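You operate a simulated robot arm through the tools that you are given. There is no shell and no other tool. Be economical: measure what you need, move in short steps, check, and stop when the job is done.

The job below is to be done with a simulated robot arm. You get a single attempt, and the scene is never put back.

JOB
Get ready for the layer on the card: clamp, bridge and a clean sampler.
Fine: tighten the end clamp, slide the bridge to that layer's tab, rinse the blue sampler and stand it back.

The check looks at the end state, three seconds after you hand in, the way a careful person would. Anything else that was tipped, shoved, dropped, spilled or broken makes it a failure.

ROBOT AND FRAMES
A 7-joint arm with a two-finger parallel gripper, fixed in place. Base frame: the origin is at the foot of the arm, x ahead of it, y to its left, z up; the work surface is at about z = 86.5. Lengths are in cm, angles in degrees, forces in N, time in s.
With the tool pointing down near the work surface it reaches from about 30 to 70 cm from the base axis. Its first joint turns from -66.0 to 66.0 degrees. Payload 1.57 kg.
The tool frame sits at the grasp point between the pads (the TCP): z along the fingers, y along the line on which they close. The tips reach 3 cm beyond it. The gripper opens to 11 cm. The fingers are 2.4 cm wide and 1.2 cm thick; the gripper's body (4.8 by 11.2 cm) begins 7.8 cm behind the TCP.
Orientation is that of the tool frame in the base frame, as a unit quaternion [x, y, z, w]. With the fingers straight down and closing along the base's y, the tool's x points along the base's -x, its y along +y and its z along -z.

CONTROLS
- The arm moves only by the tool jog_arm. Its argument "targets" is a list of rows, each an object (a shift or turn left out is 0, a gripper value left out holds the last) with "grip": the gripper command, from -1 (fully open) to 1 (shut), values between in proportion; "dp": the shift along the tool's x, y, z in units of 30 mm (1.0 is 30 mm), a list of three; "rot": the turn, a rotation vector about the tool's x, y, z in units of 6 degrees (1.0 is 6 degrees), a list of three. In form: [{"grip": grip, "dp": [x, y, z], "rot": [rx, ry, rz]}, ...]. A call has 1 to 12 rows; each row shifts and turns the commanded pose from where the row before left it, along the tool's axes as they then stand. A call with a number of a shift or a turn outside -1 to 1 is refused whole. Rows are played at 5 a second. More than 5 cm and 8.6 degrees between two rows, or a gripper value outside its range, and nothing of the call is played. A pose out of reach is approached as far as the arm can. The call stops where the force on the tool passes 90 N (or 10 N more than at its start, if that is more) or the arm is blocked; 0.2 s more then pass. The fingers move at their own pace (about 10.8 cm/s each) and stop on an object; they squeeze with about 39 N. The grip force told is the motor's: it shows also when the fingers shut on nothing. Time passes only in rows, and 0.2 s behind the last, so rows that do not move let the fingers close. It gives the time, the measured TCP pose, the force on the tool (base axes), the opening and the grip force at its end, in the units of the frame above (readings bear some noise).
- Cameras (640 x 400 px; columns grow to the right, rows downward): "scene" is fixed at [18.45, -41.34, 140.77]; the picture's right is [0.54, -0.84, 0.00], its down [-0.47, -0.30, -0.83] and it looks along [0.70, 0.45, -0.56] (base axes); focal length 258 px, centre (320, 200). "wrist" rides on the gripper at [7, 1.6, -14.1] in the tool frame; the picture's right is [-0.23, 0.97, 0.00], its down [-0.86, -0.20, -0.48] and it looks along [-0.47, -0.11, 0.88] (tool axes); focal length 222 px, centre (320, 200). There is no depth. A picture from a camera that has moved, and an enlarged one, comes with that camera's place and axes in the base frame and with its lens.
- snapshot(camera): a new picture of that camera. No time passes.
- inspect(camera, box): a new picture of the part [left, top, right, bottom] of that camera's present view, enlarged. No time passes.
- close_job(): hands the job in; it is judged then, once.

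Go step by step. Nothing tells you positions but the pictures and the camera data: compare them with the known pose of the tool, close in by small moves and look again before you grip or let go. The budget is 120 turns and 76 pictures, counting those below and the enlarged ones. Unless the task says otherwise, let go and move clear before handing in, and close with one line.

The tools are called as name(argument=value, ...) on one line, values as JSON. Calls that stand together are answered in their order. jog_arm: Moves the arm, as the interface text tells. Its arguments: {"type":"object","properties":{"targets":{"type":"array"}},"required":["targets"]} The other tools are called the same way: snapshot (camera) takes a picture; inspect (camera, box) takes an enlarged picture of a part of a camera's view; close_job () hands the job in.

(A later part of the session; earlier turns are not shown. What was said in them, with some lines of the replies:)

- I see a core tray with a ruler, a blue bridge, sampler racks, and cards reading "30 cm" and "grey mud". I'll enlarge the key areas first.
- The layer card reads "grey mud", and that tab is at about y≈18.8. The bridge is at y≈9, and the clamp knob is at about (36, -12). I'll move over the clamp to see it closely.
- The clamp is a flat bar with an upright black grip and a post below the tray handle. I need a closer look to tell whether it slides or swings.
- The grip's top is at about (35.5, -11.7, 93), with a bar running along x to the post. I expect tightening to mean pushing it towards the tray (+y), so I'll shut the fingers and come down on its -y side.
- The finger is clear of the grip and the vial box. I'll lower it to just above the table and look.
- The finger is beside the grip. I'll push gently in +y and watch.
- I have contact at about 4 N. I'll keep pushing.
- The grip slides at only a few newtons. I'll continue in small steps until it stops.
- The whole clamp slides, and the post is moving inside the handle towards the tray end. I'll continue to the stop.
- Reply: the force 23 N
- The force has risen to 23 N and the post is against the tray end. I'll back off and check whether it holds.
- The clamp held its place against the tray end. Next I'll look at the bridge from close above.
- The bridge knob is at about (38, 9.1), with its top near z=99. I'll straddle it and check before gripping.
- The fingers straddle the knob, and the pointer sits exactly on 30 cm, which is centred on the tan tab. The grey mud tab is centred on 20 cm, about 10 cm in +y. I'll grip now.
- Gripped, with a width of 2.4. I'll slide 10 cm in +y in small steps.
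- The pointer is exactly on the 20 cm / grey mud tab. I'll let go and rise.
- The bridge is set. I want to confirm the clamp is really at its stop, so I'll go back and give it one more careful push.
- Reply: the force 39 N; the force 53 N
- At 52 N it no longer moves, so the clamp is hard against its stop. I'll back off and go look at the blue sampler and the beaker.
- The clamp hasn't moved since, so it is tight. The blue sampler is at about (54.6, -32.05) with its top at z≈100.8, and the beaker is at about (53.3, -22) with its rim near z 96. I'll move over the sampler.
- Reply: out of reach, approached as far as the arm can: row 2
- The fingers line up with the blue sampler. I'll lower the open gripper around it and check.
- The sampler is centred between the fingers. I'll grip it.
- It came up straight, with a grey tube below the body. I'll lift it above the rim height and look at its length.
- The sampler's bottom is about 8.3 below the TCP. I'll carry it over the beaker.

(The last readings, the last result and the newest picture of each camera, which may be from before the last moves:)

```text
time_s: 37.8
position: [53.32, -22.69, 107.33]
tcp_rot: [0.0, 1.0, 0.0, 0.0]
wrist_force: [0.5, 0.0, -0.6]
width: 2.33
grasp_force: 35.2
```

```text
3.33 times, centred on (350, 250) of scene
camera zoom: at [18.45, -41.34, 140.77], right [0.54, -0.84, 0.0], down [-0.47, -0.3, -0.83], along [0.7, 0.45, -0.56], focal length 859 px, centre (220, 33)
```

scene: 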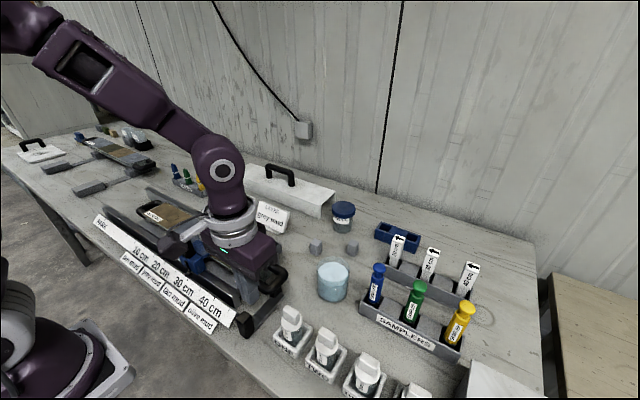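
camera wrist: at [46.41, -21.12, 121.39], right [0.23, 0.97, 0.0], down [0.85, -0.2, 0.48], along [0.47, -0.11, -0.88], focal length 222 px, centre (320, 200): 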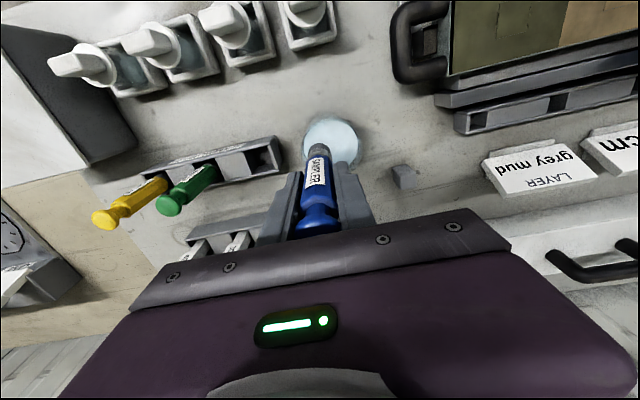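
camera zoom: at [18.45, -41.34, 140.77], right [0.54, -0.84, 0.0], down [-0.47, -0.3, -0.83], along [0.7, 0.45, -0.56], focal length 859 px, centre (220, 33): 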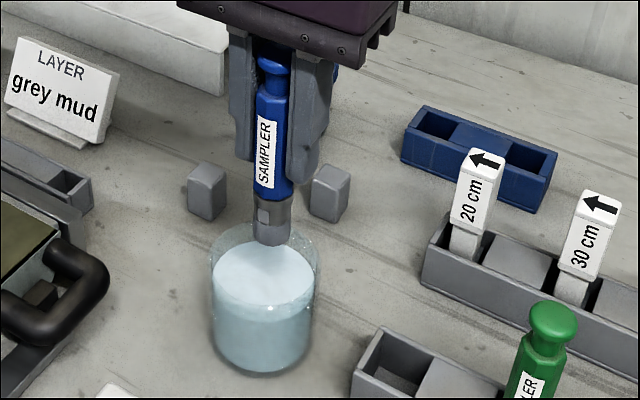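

I'll check the centring over the rim more closely before lowering.

inspect(camera="wrist", box=[270, 100, 390, 180])

```text
5.00 times, centred on (330, 140) of wrist
camera zoom: at [46.41, -21.12, 121.39], right [0.23, 0.97, 0.0], down [0.85, -0.2, 0.48], along [0.47, -0.11, -0.88], focal length 1111 px, centre (270, 500)
```

zoom: 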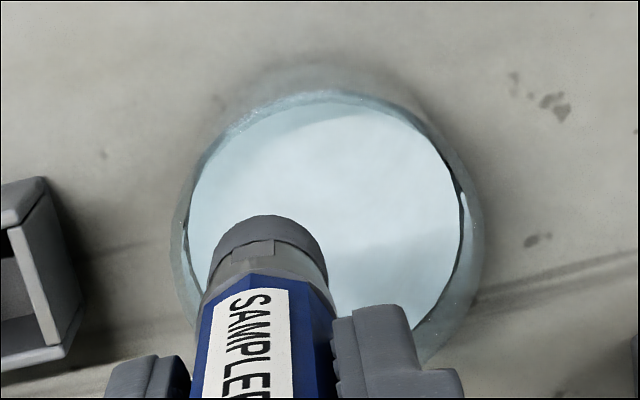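

Triangulating both views puts the beaker centre nearer (54.2, -21.8) with the rim at about z 94. I'll shift, come down a little and check again.

jog_arm(targets=[{"dp": [-0.15, 0.15, 0.2]}, {"dp": [-0.15, 0.15, 0.3]}, {"dp": [0, 0, 0.2]}, {"dp": [0, 0, 0]}])

inspect(camera="wrist", box=[270, 100, 390, 180])

inspect(camera="scene", box=[290, 210, 390, 310])

```text
time_s: 38.8
position: [54.22, -21.85, 105.2]
tcp_rot: [0.0, 1.0, 0.001, 0.0]
wrist_force: [0.5, -0.2, -2.0]
width: 2.36
grasp_force: 35.5
```

```text
5.00 times, centred on (330, 140) of wrist
camera zoom: at [47.28, -20.23, 119.3], right [0.23, 0.97, 0.0], down [0.86, -0.2, 0.48], along [0.47, -0.11, -0.88], focal length 1111 px, centre (270, 500)
```

zoom: 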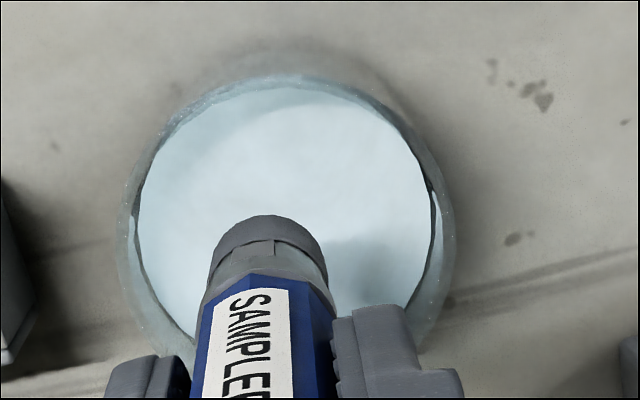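

```text
4.00 times, centred on (340, 260) of scene
camera zoom: at [18.45, -41.34, 140.77], right [0.54, -0.84, 0.0], down [-0.47, -0.3, -0.83], along [0.7, 0.45, -0.56], focal length 1031 px, centre (240, -40)
```

zoom: 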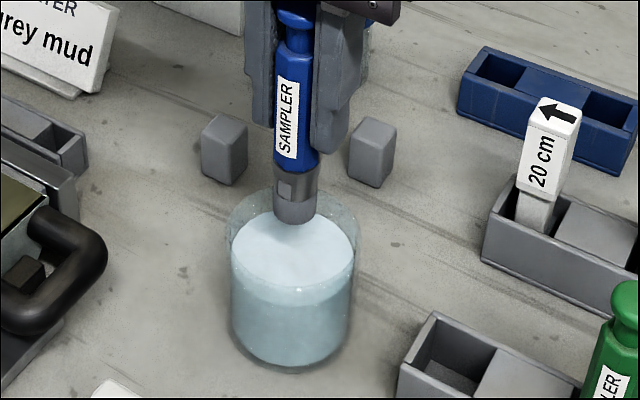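

The axis is within about 0.5 cm of the beaker centre, with a 2.6 cm margin. I'll lower it slowly, keeping the fingertips above the rim.

jog_arm(targets=[{"dp": [0.07, 0.04, 0.2]}, {"dp": [0, 0, 0.4]}, {"dp": [0, 0, 0.4]}, {"dp": [0, 0, 0.4]}, {"dp": [0, 0, 0.4]}, {"dp": [0, 0, 0.3]}, {"dp": [0, 0, 0]}])

inspect(camera="scene", box=[290, 210, 390, 310])

inspect(camera="wrist", box=[240, 80, 420, 200])

```text
time_s: 40.4
position: [53.9, -21.8, 98.97]
tcp_rot: [0.0, 1.0, 0.0, 0.001]
wrist_force: [-0.3, -0.3, -0.2]
width: 2.36
grasp_force: 35.8
```

```text
4.00 times, centred on (340, 260) of scene
camera zoom: at [18.45, -41.34, 140.77], right [0.54, -0.84, 0.0], down [-0.47, -0.3, -0.83], along [0.7, 0.45, -0.56], focal length 1031 px, centre (240, -40)
```

zoom: 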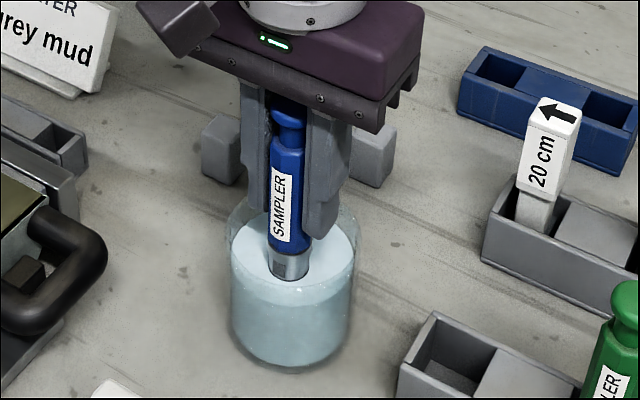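

```text
3.33 times, centred on (330, 140) of wrist
camera zoom: at [47.06, -20.14, 113.01], right [0.23, 0.97, 0.0], down [0.85, -0.2, 0.48], along [0.47, -0.11, -0.88], focal length 740 px, centre (287, 400)
```

zoom: 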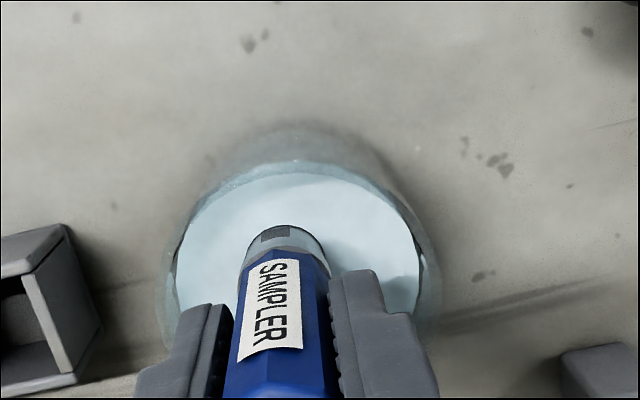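

The tip is in the water but part of the tube is still above it. I'll centre it slightly and go 1.3 cm deeper, watching the force.

jog_arm(targets=[{"dp": [0, 0.12, 0]}, {"dp": [0, 0, 0.15]}, {"dp": [0, 0, 0.15]}, {"dp": [0, 0, 0.15]}, {"dp": [0, 0, 0]}])

inspect(camera="scene", box=[290, 210, 390, 310])

```text
time_s: 41.6
position: [53.9, -21.4, 97.64]
tcp_rot: [-0.001, 1.0, 0.0, 0.0]
wrist_force: [-0.1, 0.2, -0.4]
width: 2.35
grasp_force: 35.2
```

```text
4.00 times, centred on (340, 260) of scene
camera zoom: at [18.45, -41.34, 140.77], right [0.54, -0.84, 0.0], down [-0.47, -0.3, -0.83], along [0.7, 0.45, -0.56], focal length 1031 px, centre (240, -40)
```

zoom: 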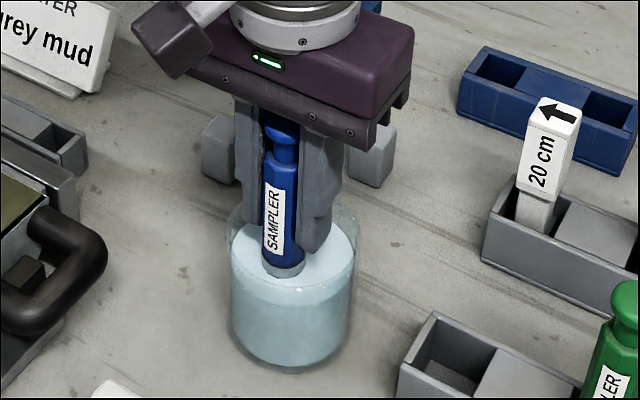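

Almost the whole tube is submerged. I'll swish it gently up and down a few times.

jog_arm(targets=[{"dp": [0, -0.05, 0.13]}, {"dp": [0, 0, 0]}, {"dp": [0.1, 0, -0.2]}, {"dp": [-0.1, 0, 0.2]}, {"dp": [-0.1, 0, -0.2]}, {"dp": [0.1, 0, 0.2]}, {"dp": [0, 0.1, -0.2]}, {"dp": [0, -0.1, 0.2]}, {"dp": [0, 0, -0.2]}, {"dp": [0, 0, 0.2]}, {"dp": [0, 0, 0]}, {"dp": [0, 0, 0]}])

inspect(camera="scene", box=[290, 210, 390, 310])

```text
time_s: 44.2
position: [54.07, -21.49, 97.22]
tcp_rot: [-0.001, 1.0, 0.0, 0.001]
wrist_force: [-0.8, -0.1, -0.4]
width: 2.37
grasp_force: 35.4
```

```text
4.00 times, centred on (340, 260) of scene
camera zoom: at [18.45, -41.34, 140.77], right [0.54, -0.84, 0.0], down [-0.47, -0.3, -0.83], along [0.7, 0.45, -0.56], focal length 1031 px, centre (240, -40)
```

zoom: 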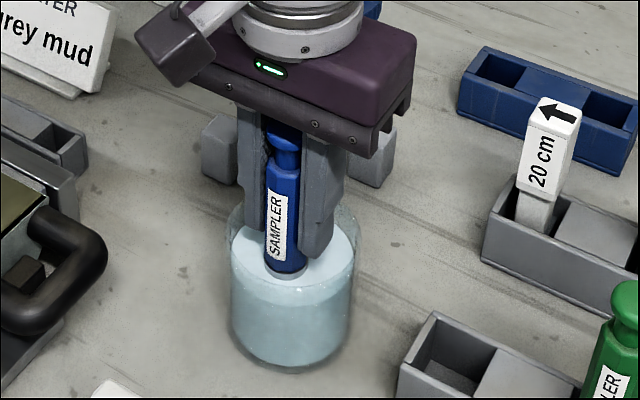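

Rinsed with the tube fully under. I'll lift straight up and let it drip for a second.

jog_arm(targets=[{"dp": [0, 0, -0.4]}, {"dp": [0, 0, -0.4]}, {"dp": [0, 0, -0.5]}, {"dp": [0, 0, -0.6]}, {"dp": [0, 0, -0.6]}, {"dp": [0, 0, -0.5]}, {"dp": [0, 0, -0.3]}, {"dp": [0, 0, 0]}, {"dp": [0, 0, 0]}, {"dp": [0, 0, 0]}, {"dp": [0, 0, 0]}, {"dp": [0, 0, 0]}])

inspect(camera="scene", box=[290, 190, 410, 310])

```text
time_s: 46.8
position: [54.01, -21.39, 107.15]
tcp_rot: [0.0, 1.0, 0.0, 0.0]
wrist_force: [-0.2, -0.9, -1.2]
width: 2.35
grasp_force: 36.1
```

```text
3.33 times, centred on (350, 250) of scene
camera zoom: at [18.45, -41.34, 140.77], right [0.54, -0.84, 0.0], down [-0.47, -0.3, -0.83], along [0.7, 0.45, -0.56], focal length 859 px, centre (220, 33)
```

zoom: 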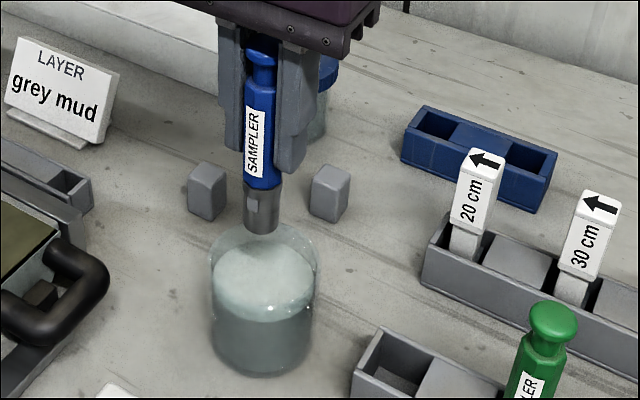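

The water has clouded, so the rinse registered. I'll carry the sampler back over its slot at the pose where I gripped it.

jog_arm(targets=[{"dp": [-0.03, -0.4, 0]}, {"dp": [-0.05, -0.6, 0]}, {"dp": [-0.05, -0.6, 0]}, {"dp": [-0.05, -0.6, 0]}, {"dp": [-0.05, -0.6, 0]}, {"dp": [0, -0.5, 0]}, {"dp": [0, -0.25, 0]}, {"dp": [0, 0, 0]}])

inspect(camera="scene", box=[320, 220, 480, 340])

inspect(camera="wrist", box=[200, 60, 480, 240])

```text
time_s: 48.6
position: [54.67, -32.26, 107.14]
tcp_rot: [0.0, 1.0, 0.0, 0.0]
wrist_force: [0.2, -0.2, 0.0]
width: 2.31
grasp_force: 35.4
```

```text
3.33 times, centred on (400, 280) of scene
camera zoom: at [18.45, -41.34, 140.77], right [0.54, -0.84, 0.0], down [-0.47, -0.3, -0.83], along [0.7, 0.45, -0.56], focal length 859 px, centre (53, -67)
```

zoom: 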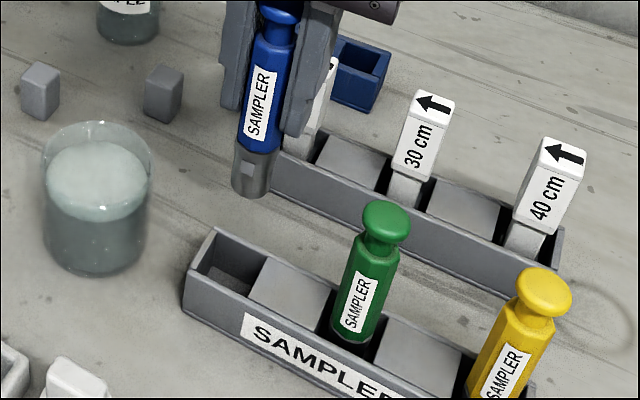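

```text
2.22 times, centred on (340, 150) of wrist
camera zoom: at [47.79, -30.59, 121.16], right [0.23, 0.97, 0.0], down [0.86, -0.2, 0.48], along [0.47, -0.11, -0.88], focal length 494 px, centre (276, 311)
```

zoom: 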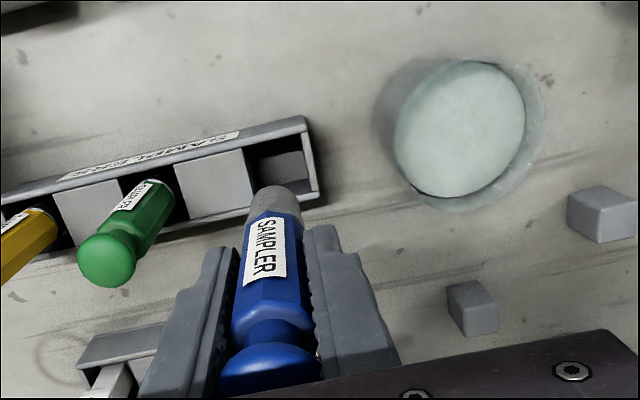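

I'm within about 0.1 cm of the grip pose. I'll correct it and lower to where the tube just enters the slot, then check.

jog_arm(targets=[{"dp": [0, 0.04, 0.4]}, {"dp": [0, 0, 0.7]}, {"dp": [0, 0, 0.7]}, {"dp": [0, 0, 0.6]}, {"dp": [0, 0, 0.4]}, {"dp": [0, 0, 0.2]}, {"dp": [0, 0, 0]}])

inspect(camera="scene", box=[320, 220, 480, 340])

inspect(camera="wrist", box=[200, 60, 480, 240])

```text
time_s: 50.2
position: [54.61, -32.09, 98.09]
tcp_rot: [0.0, 1.0, 0.0, 0.0]
wrist_force: [-0.8, 0.0, -0.8]
width: 2.36
grasp_force: 35.8
```

```text
3.33 times, centred on (400, 280) of scene
camera zoom: at [18.45, -41.34, 140.77], right [0.54, -0.84, 0.0], down [-0.47, -0.3, -0.83], along [0.7, 0.45, -0.56], focal length 859 px, centre (53, -67)
```

zoom: 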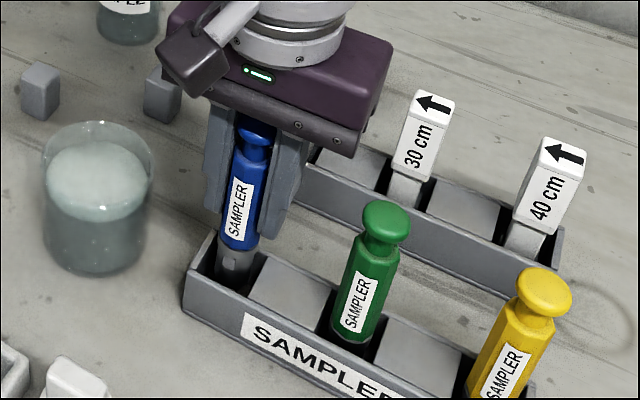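

```text
2.22 times, centred on (340, 150) of wrist
camera zoom: at [47.75, -30.53, 112.18], right [0.23, 0.97, 0.0], down [0.86, -0.2, 0.48], along [0.47, -0.11, -0.88], focal length 494 px, centre (276, 311)
```

zoom: 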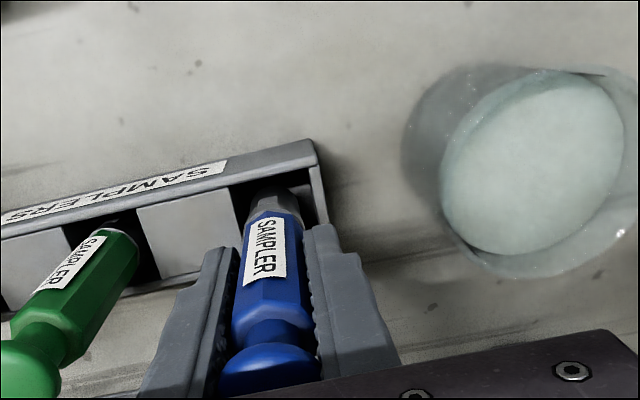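

This matches the view from the lift. I'll lower the last 2.9 cm slowly.

jog_arm(targets=[{"dp": [-0.02, 0.01, 0.25]}, {"dp": [0, 0, 0.25]}, {"dp": [0, 0, 0.25]}, {"dp": [0, 0, 0.12]}, {"dp": [0, 0, 0.06]}, {"dp": [0, 0, 0]}])

inspect(camera="scene", box=[320, 220, 480, 340])

```text
time_s: 51.6
position: [54.73, -32.03, 95.32]
tcp_rot: [-0.001, 1.0, 0.0, 0.0]
wrist_force: [-0.4, 0.0, 0.3]
width: 2.32
grasp_force: 35.4
```

```text
3.33 times, centred on (400, 280) of scene
camera zoom: at [18.45, -41.34, 140.77], right [0.54, -0.84, 0.0], down [-0.47, -0.3, -0.83], along [0.7, 0.45, -0.56], focal length 859 px, centre (53, -67)
```

zoom: 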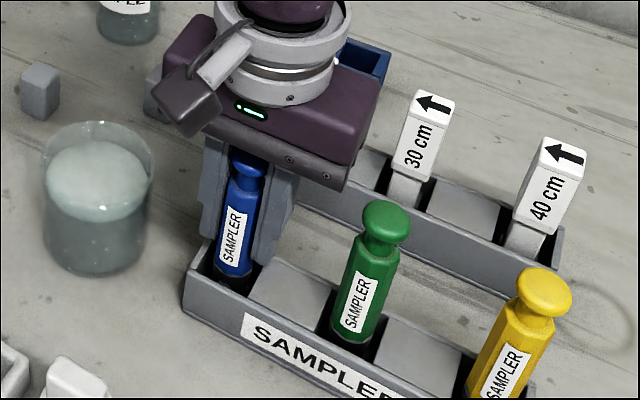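

It is about 0.1 cm above seated. I'll lower that, let go and rise.

jog_arm(targets=[{"dp": [0, 0, 0.04]}, {"dp": [0, 0, 0]}, {"grip": -0.15}, {"grip": -0.15}, {"grip": -0.15}, {"grip": -0.15}, {"dp": [0, 0, -0.5]}, {"dp": [0, 0, -1]}, {"dp": [0, 0, -1]}, {"dp": [0, 0, -1]}, {"dp": [0, 0, -0.5]}, {"dp": [0, 0, 0]}])

jog_arm(targets=[{"dp": [1, 0, -0.5]}, {"dp": [1, 0.5, -1]}, {"dp": [1, 1, -1]}, {"dp": [1, 1, -1]}, {"dp": [0.5, 1, -0.5]}, {"dp": [0, 1, 0]}, {"dp": [0, 1, 0]}, {"dp": [0, 1, 0]}, {"dp": [0, 1, 0]}, {"dp": [0, 1, 0]}, {"dp": [0, 0, 0]}, {"dp": [0, 0, 0]}])

snapshot(camera="scene")

inspect(camera="scene", box=[320, 220, 480, 340])

snapshot(camera="wrist")

```text
time_s: 54.2
position: [54.72, -32.04, 107.23]
tcp_rot: [0.001, 1.0, 0.0, 0.0]
wrist_force: [0.3, 0.4, 0.2]
width: 6.34
grasp_force: 0.0
```

```text
refused: row 3 steps farther than a row can; nothing moved
```

```text
17 pictures are left
```

scene: 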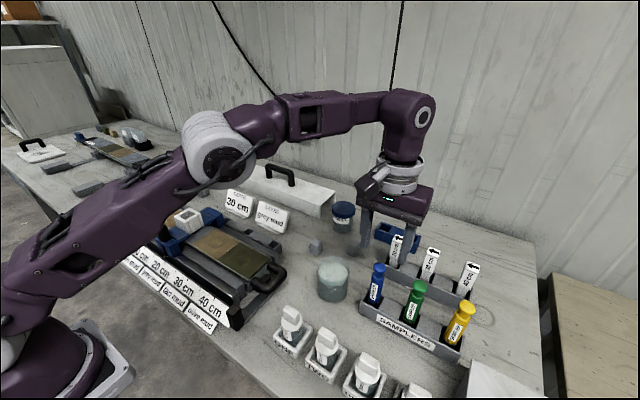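

```text
3.33 times, centred on (400, 280) of scene
camera zoom: at [18.45, -41.34, 140.77], right [0.54, -0.84, 0.0], down [-0.47, -0.3, -0.83], along [0.7, 0.45, -0.56], focal length 859 px, centre (53, -67)
```

zoom: 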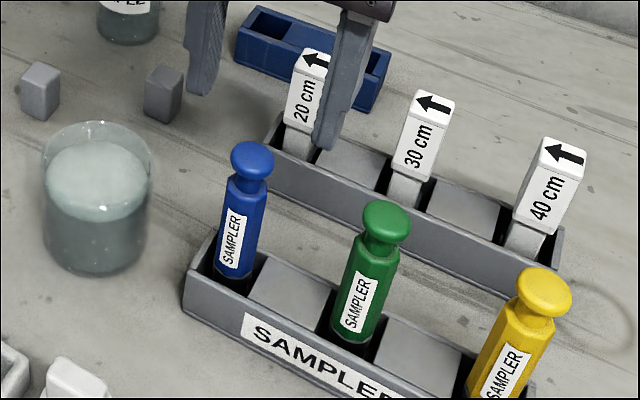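

```text
15 pictures are left
camera wrist: at [47.8, -30.41, 121.24], right [0.23, 0.97, 0.0], down [0.86, -0.2, 0.48], along [0.47, -0.11, -0.88], focal length 222 px, centre (320, 200)
```

wrist: 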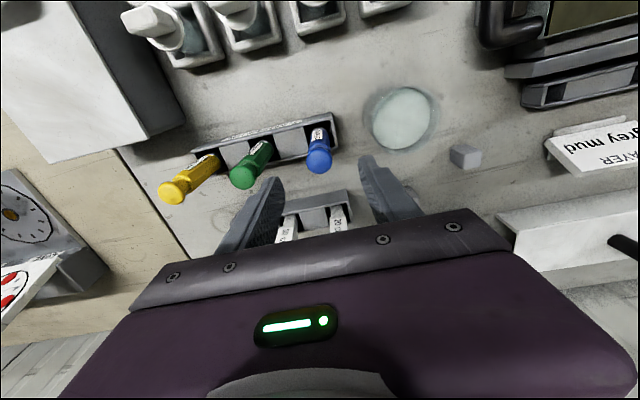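

The blue sampler stands upright in its slot. I'll rise clear and take a final look at the bridge and clamp.

jog_arm(targets=[{"dp": [0.8, 0, -0.6]}, {"dp": [0.8, 0.6, -0.9]}, {"dp": [0.8, 0.8, -0.9]}, {"dp": [0.8, 0.8, -0.9]}, {"dp": [0.5, 1, -0.5]}, {"dp": [0, 1, 0]}, {"dp": [0, 1, 0]}, {"dp": [0, 1, 0]}, {"dp": [0, 1, 0]}, {"dp": [0, 0.9, 0]}, {"dp": [0, 0, 0]}, {"dp": [0, 0, 0]}])

snapshot(camera="scene")

snapshot(camera="wrist")

inspect(camera="scene", box=[90, 170, 300, 340])

```text
time_s: 56.8
position: [43.61, -7.69, 118.58]
tcp_rot: [0.0, 1.0, 0.0, 0.0]
wrist_force: [-0.3, 0.2, -0.4]
width: 6.33
grasp_force: 0.1
```

```text
14 pictures are left
```

scene: 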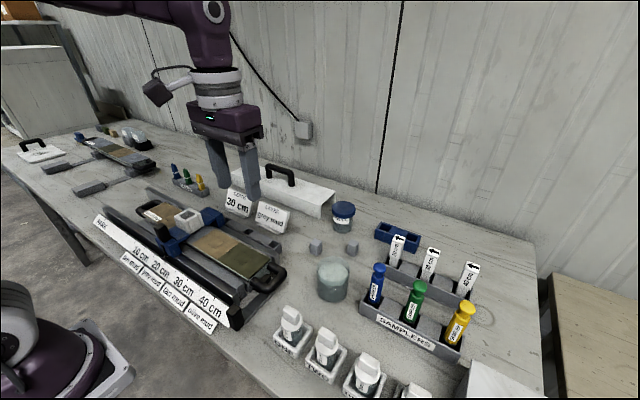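

```text
13 pictures are left
camera wrist: at [36.65, -6.13, 132.61], right [0.23, 0.97, 0.0], down [0.86, -0.2, 0.48], along [0.47, -0.11, -0.88], focal length 222 px, centre (320, 200)
```

wrist: 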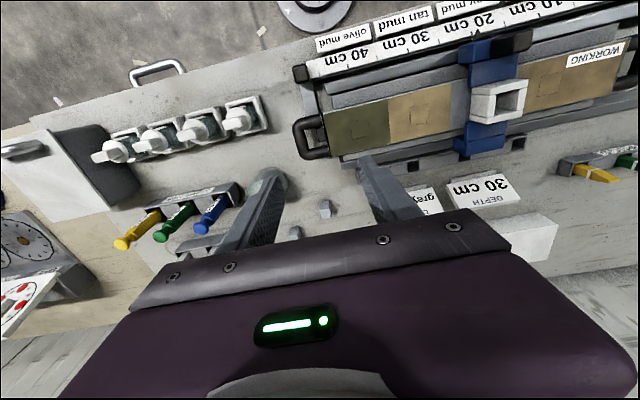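

```text
2.35 times, centred on (195, 255) of scene
camera zoom: at [18.45, -41.34, 140.77], right [0.54, -0.84, 0.0], down [-0.47, -0.3, -0.83], along [0.7, 0.45, -0.56], focal length 607 px, centre (614, 71)
```

zoom: 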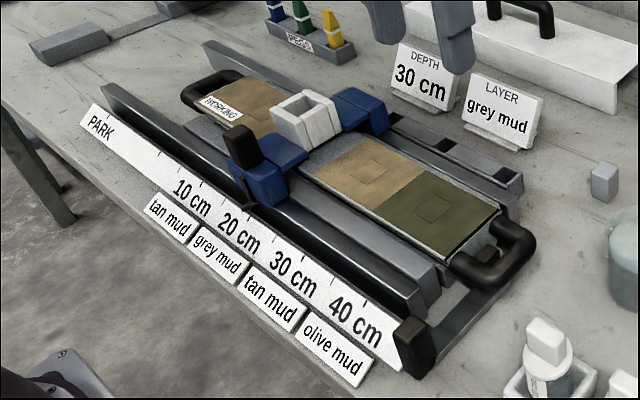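

The clamp is against its stop, the bridge pointer is on grey mud, and the blue sampler is rinsed and back in its slot. The gripper is open and clear, so I'm handing in.

close_job()

```text
The job is handed in.
```

I tightened the end clamp to its stop, slid the bridge to the grey mud tab (20 cm), and rinsed the blue sampler and stood it back in its slot; tightening the clamp pushed the working tray about 0.3 cm along.
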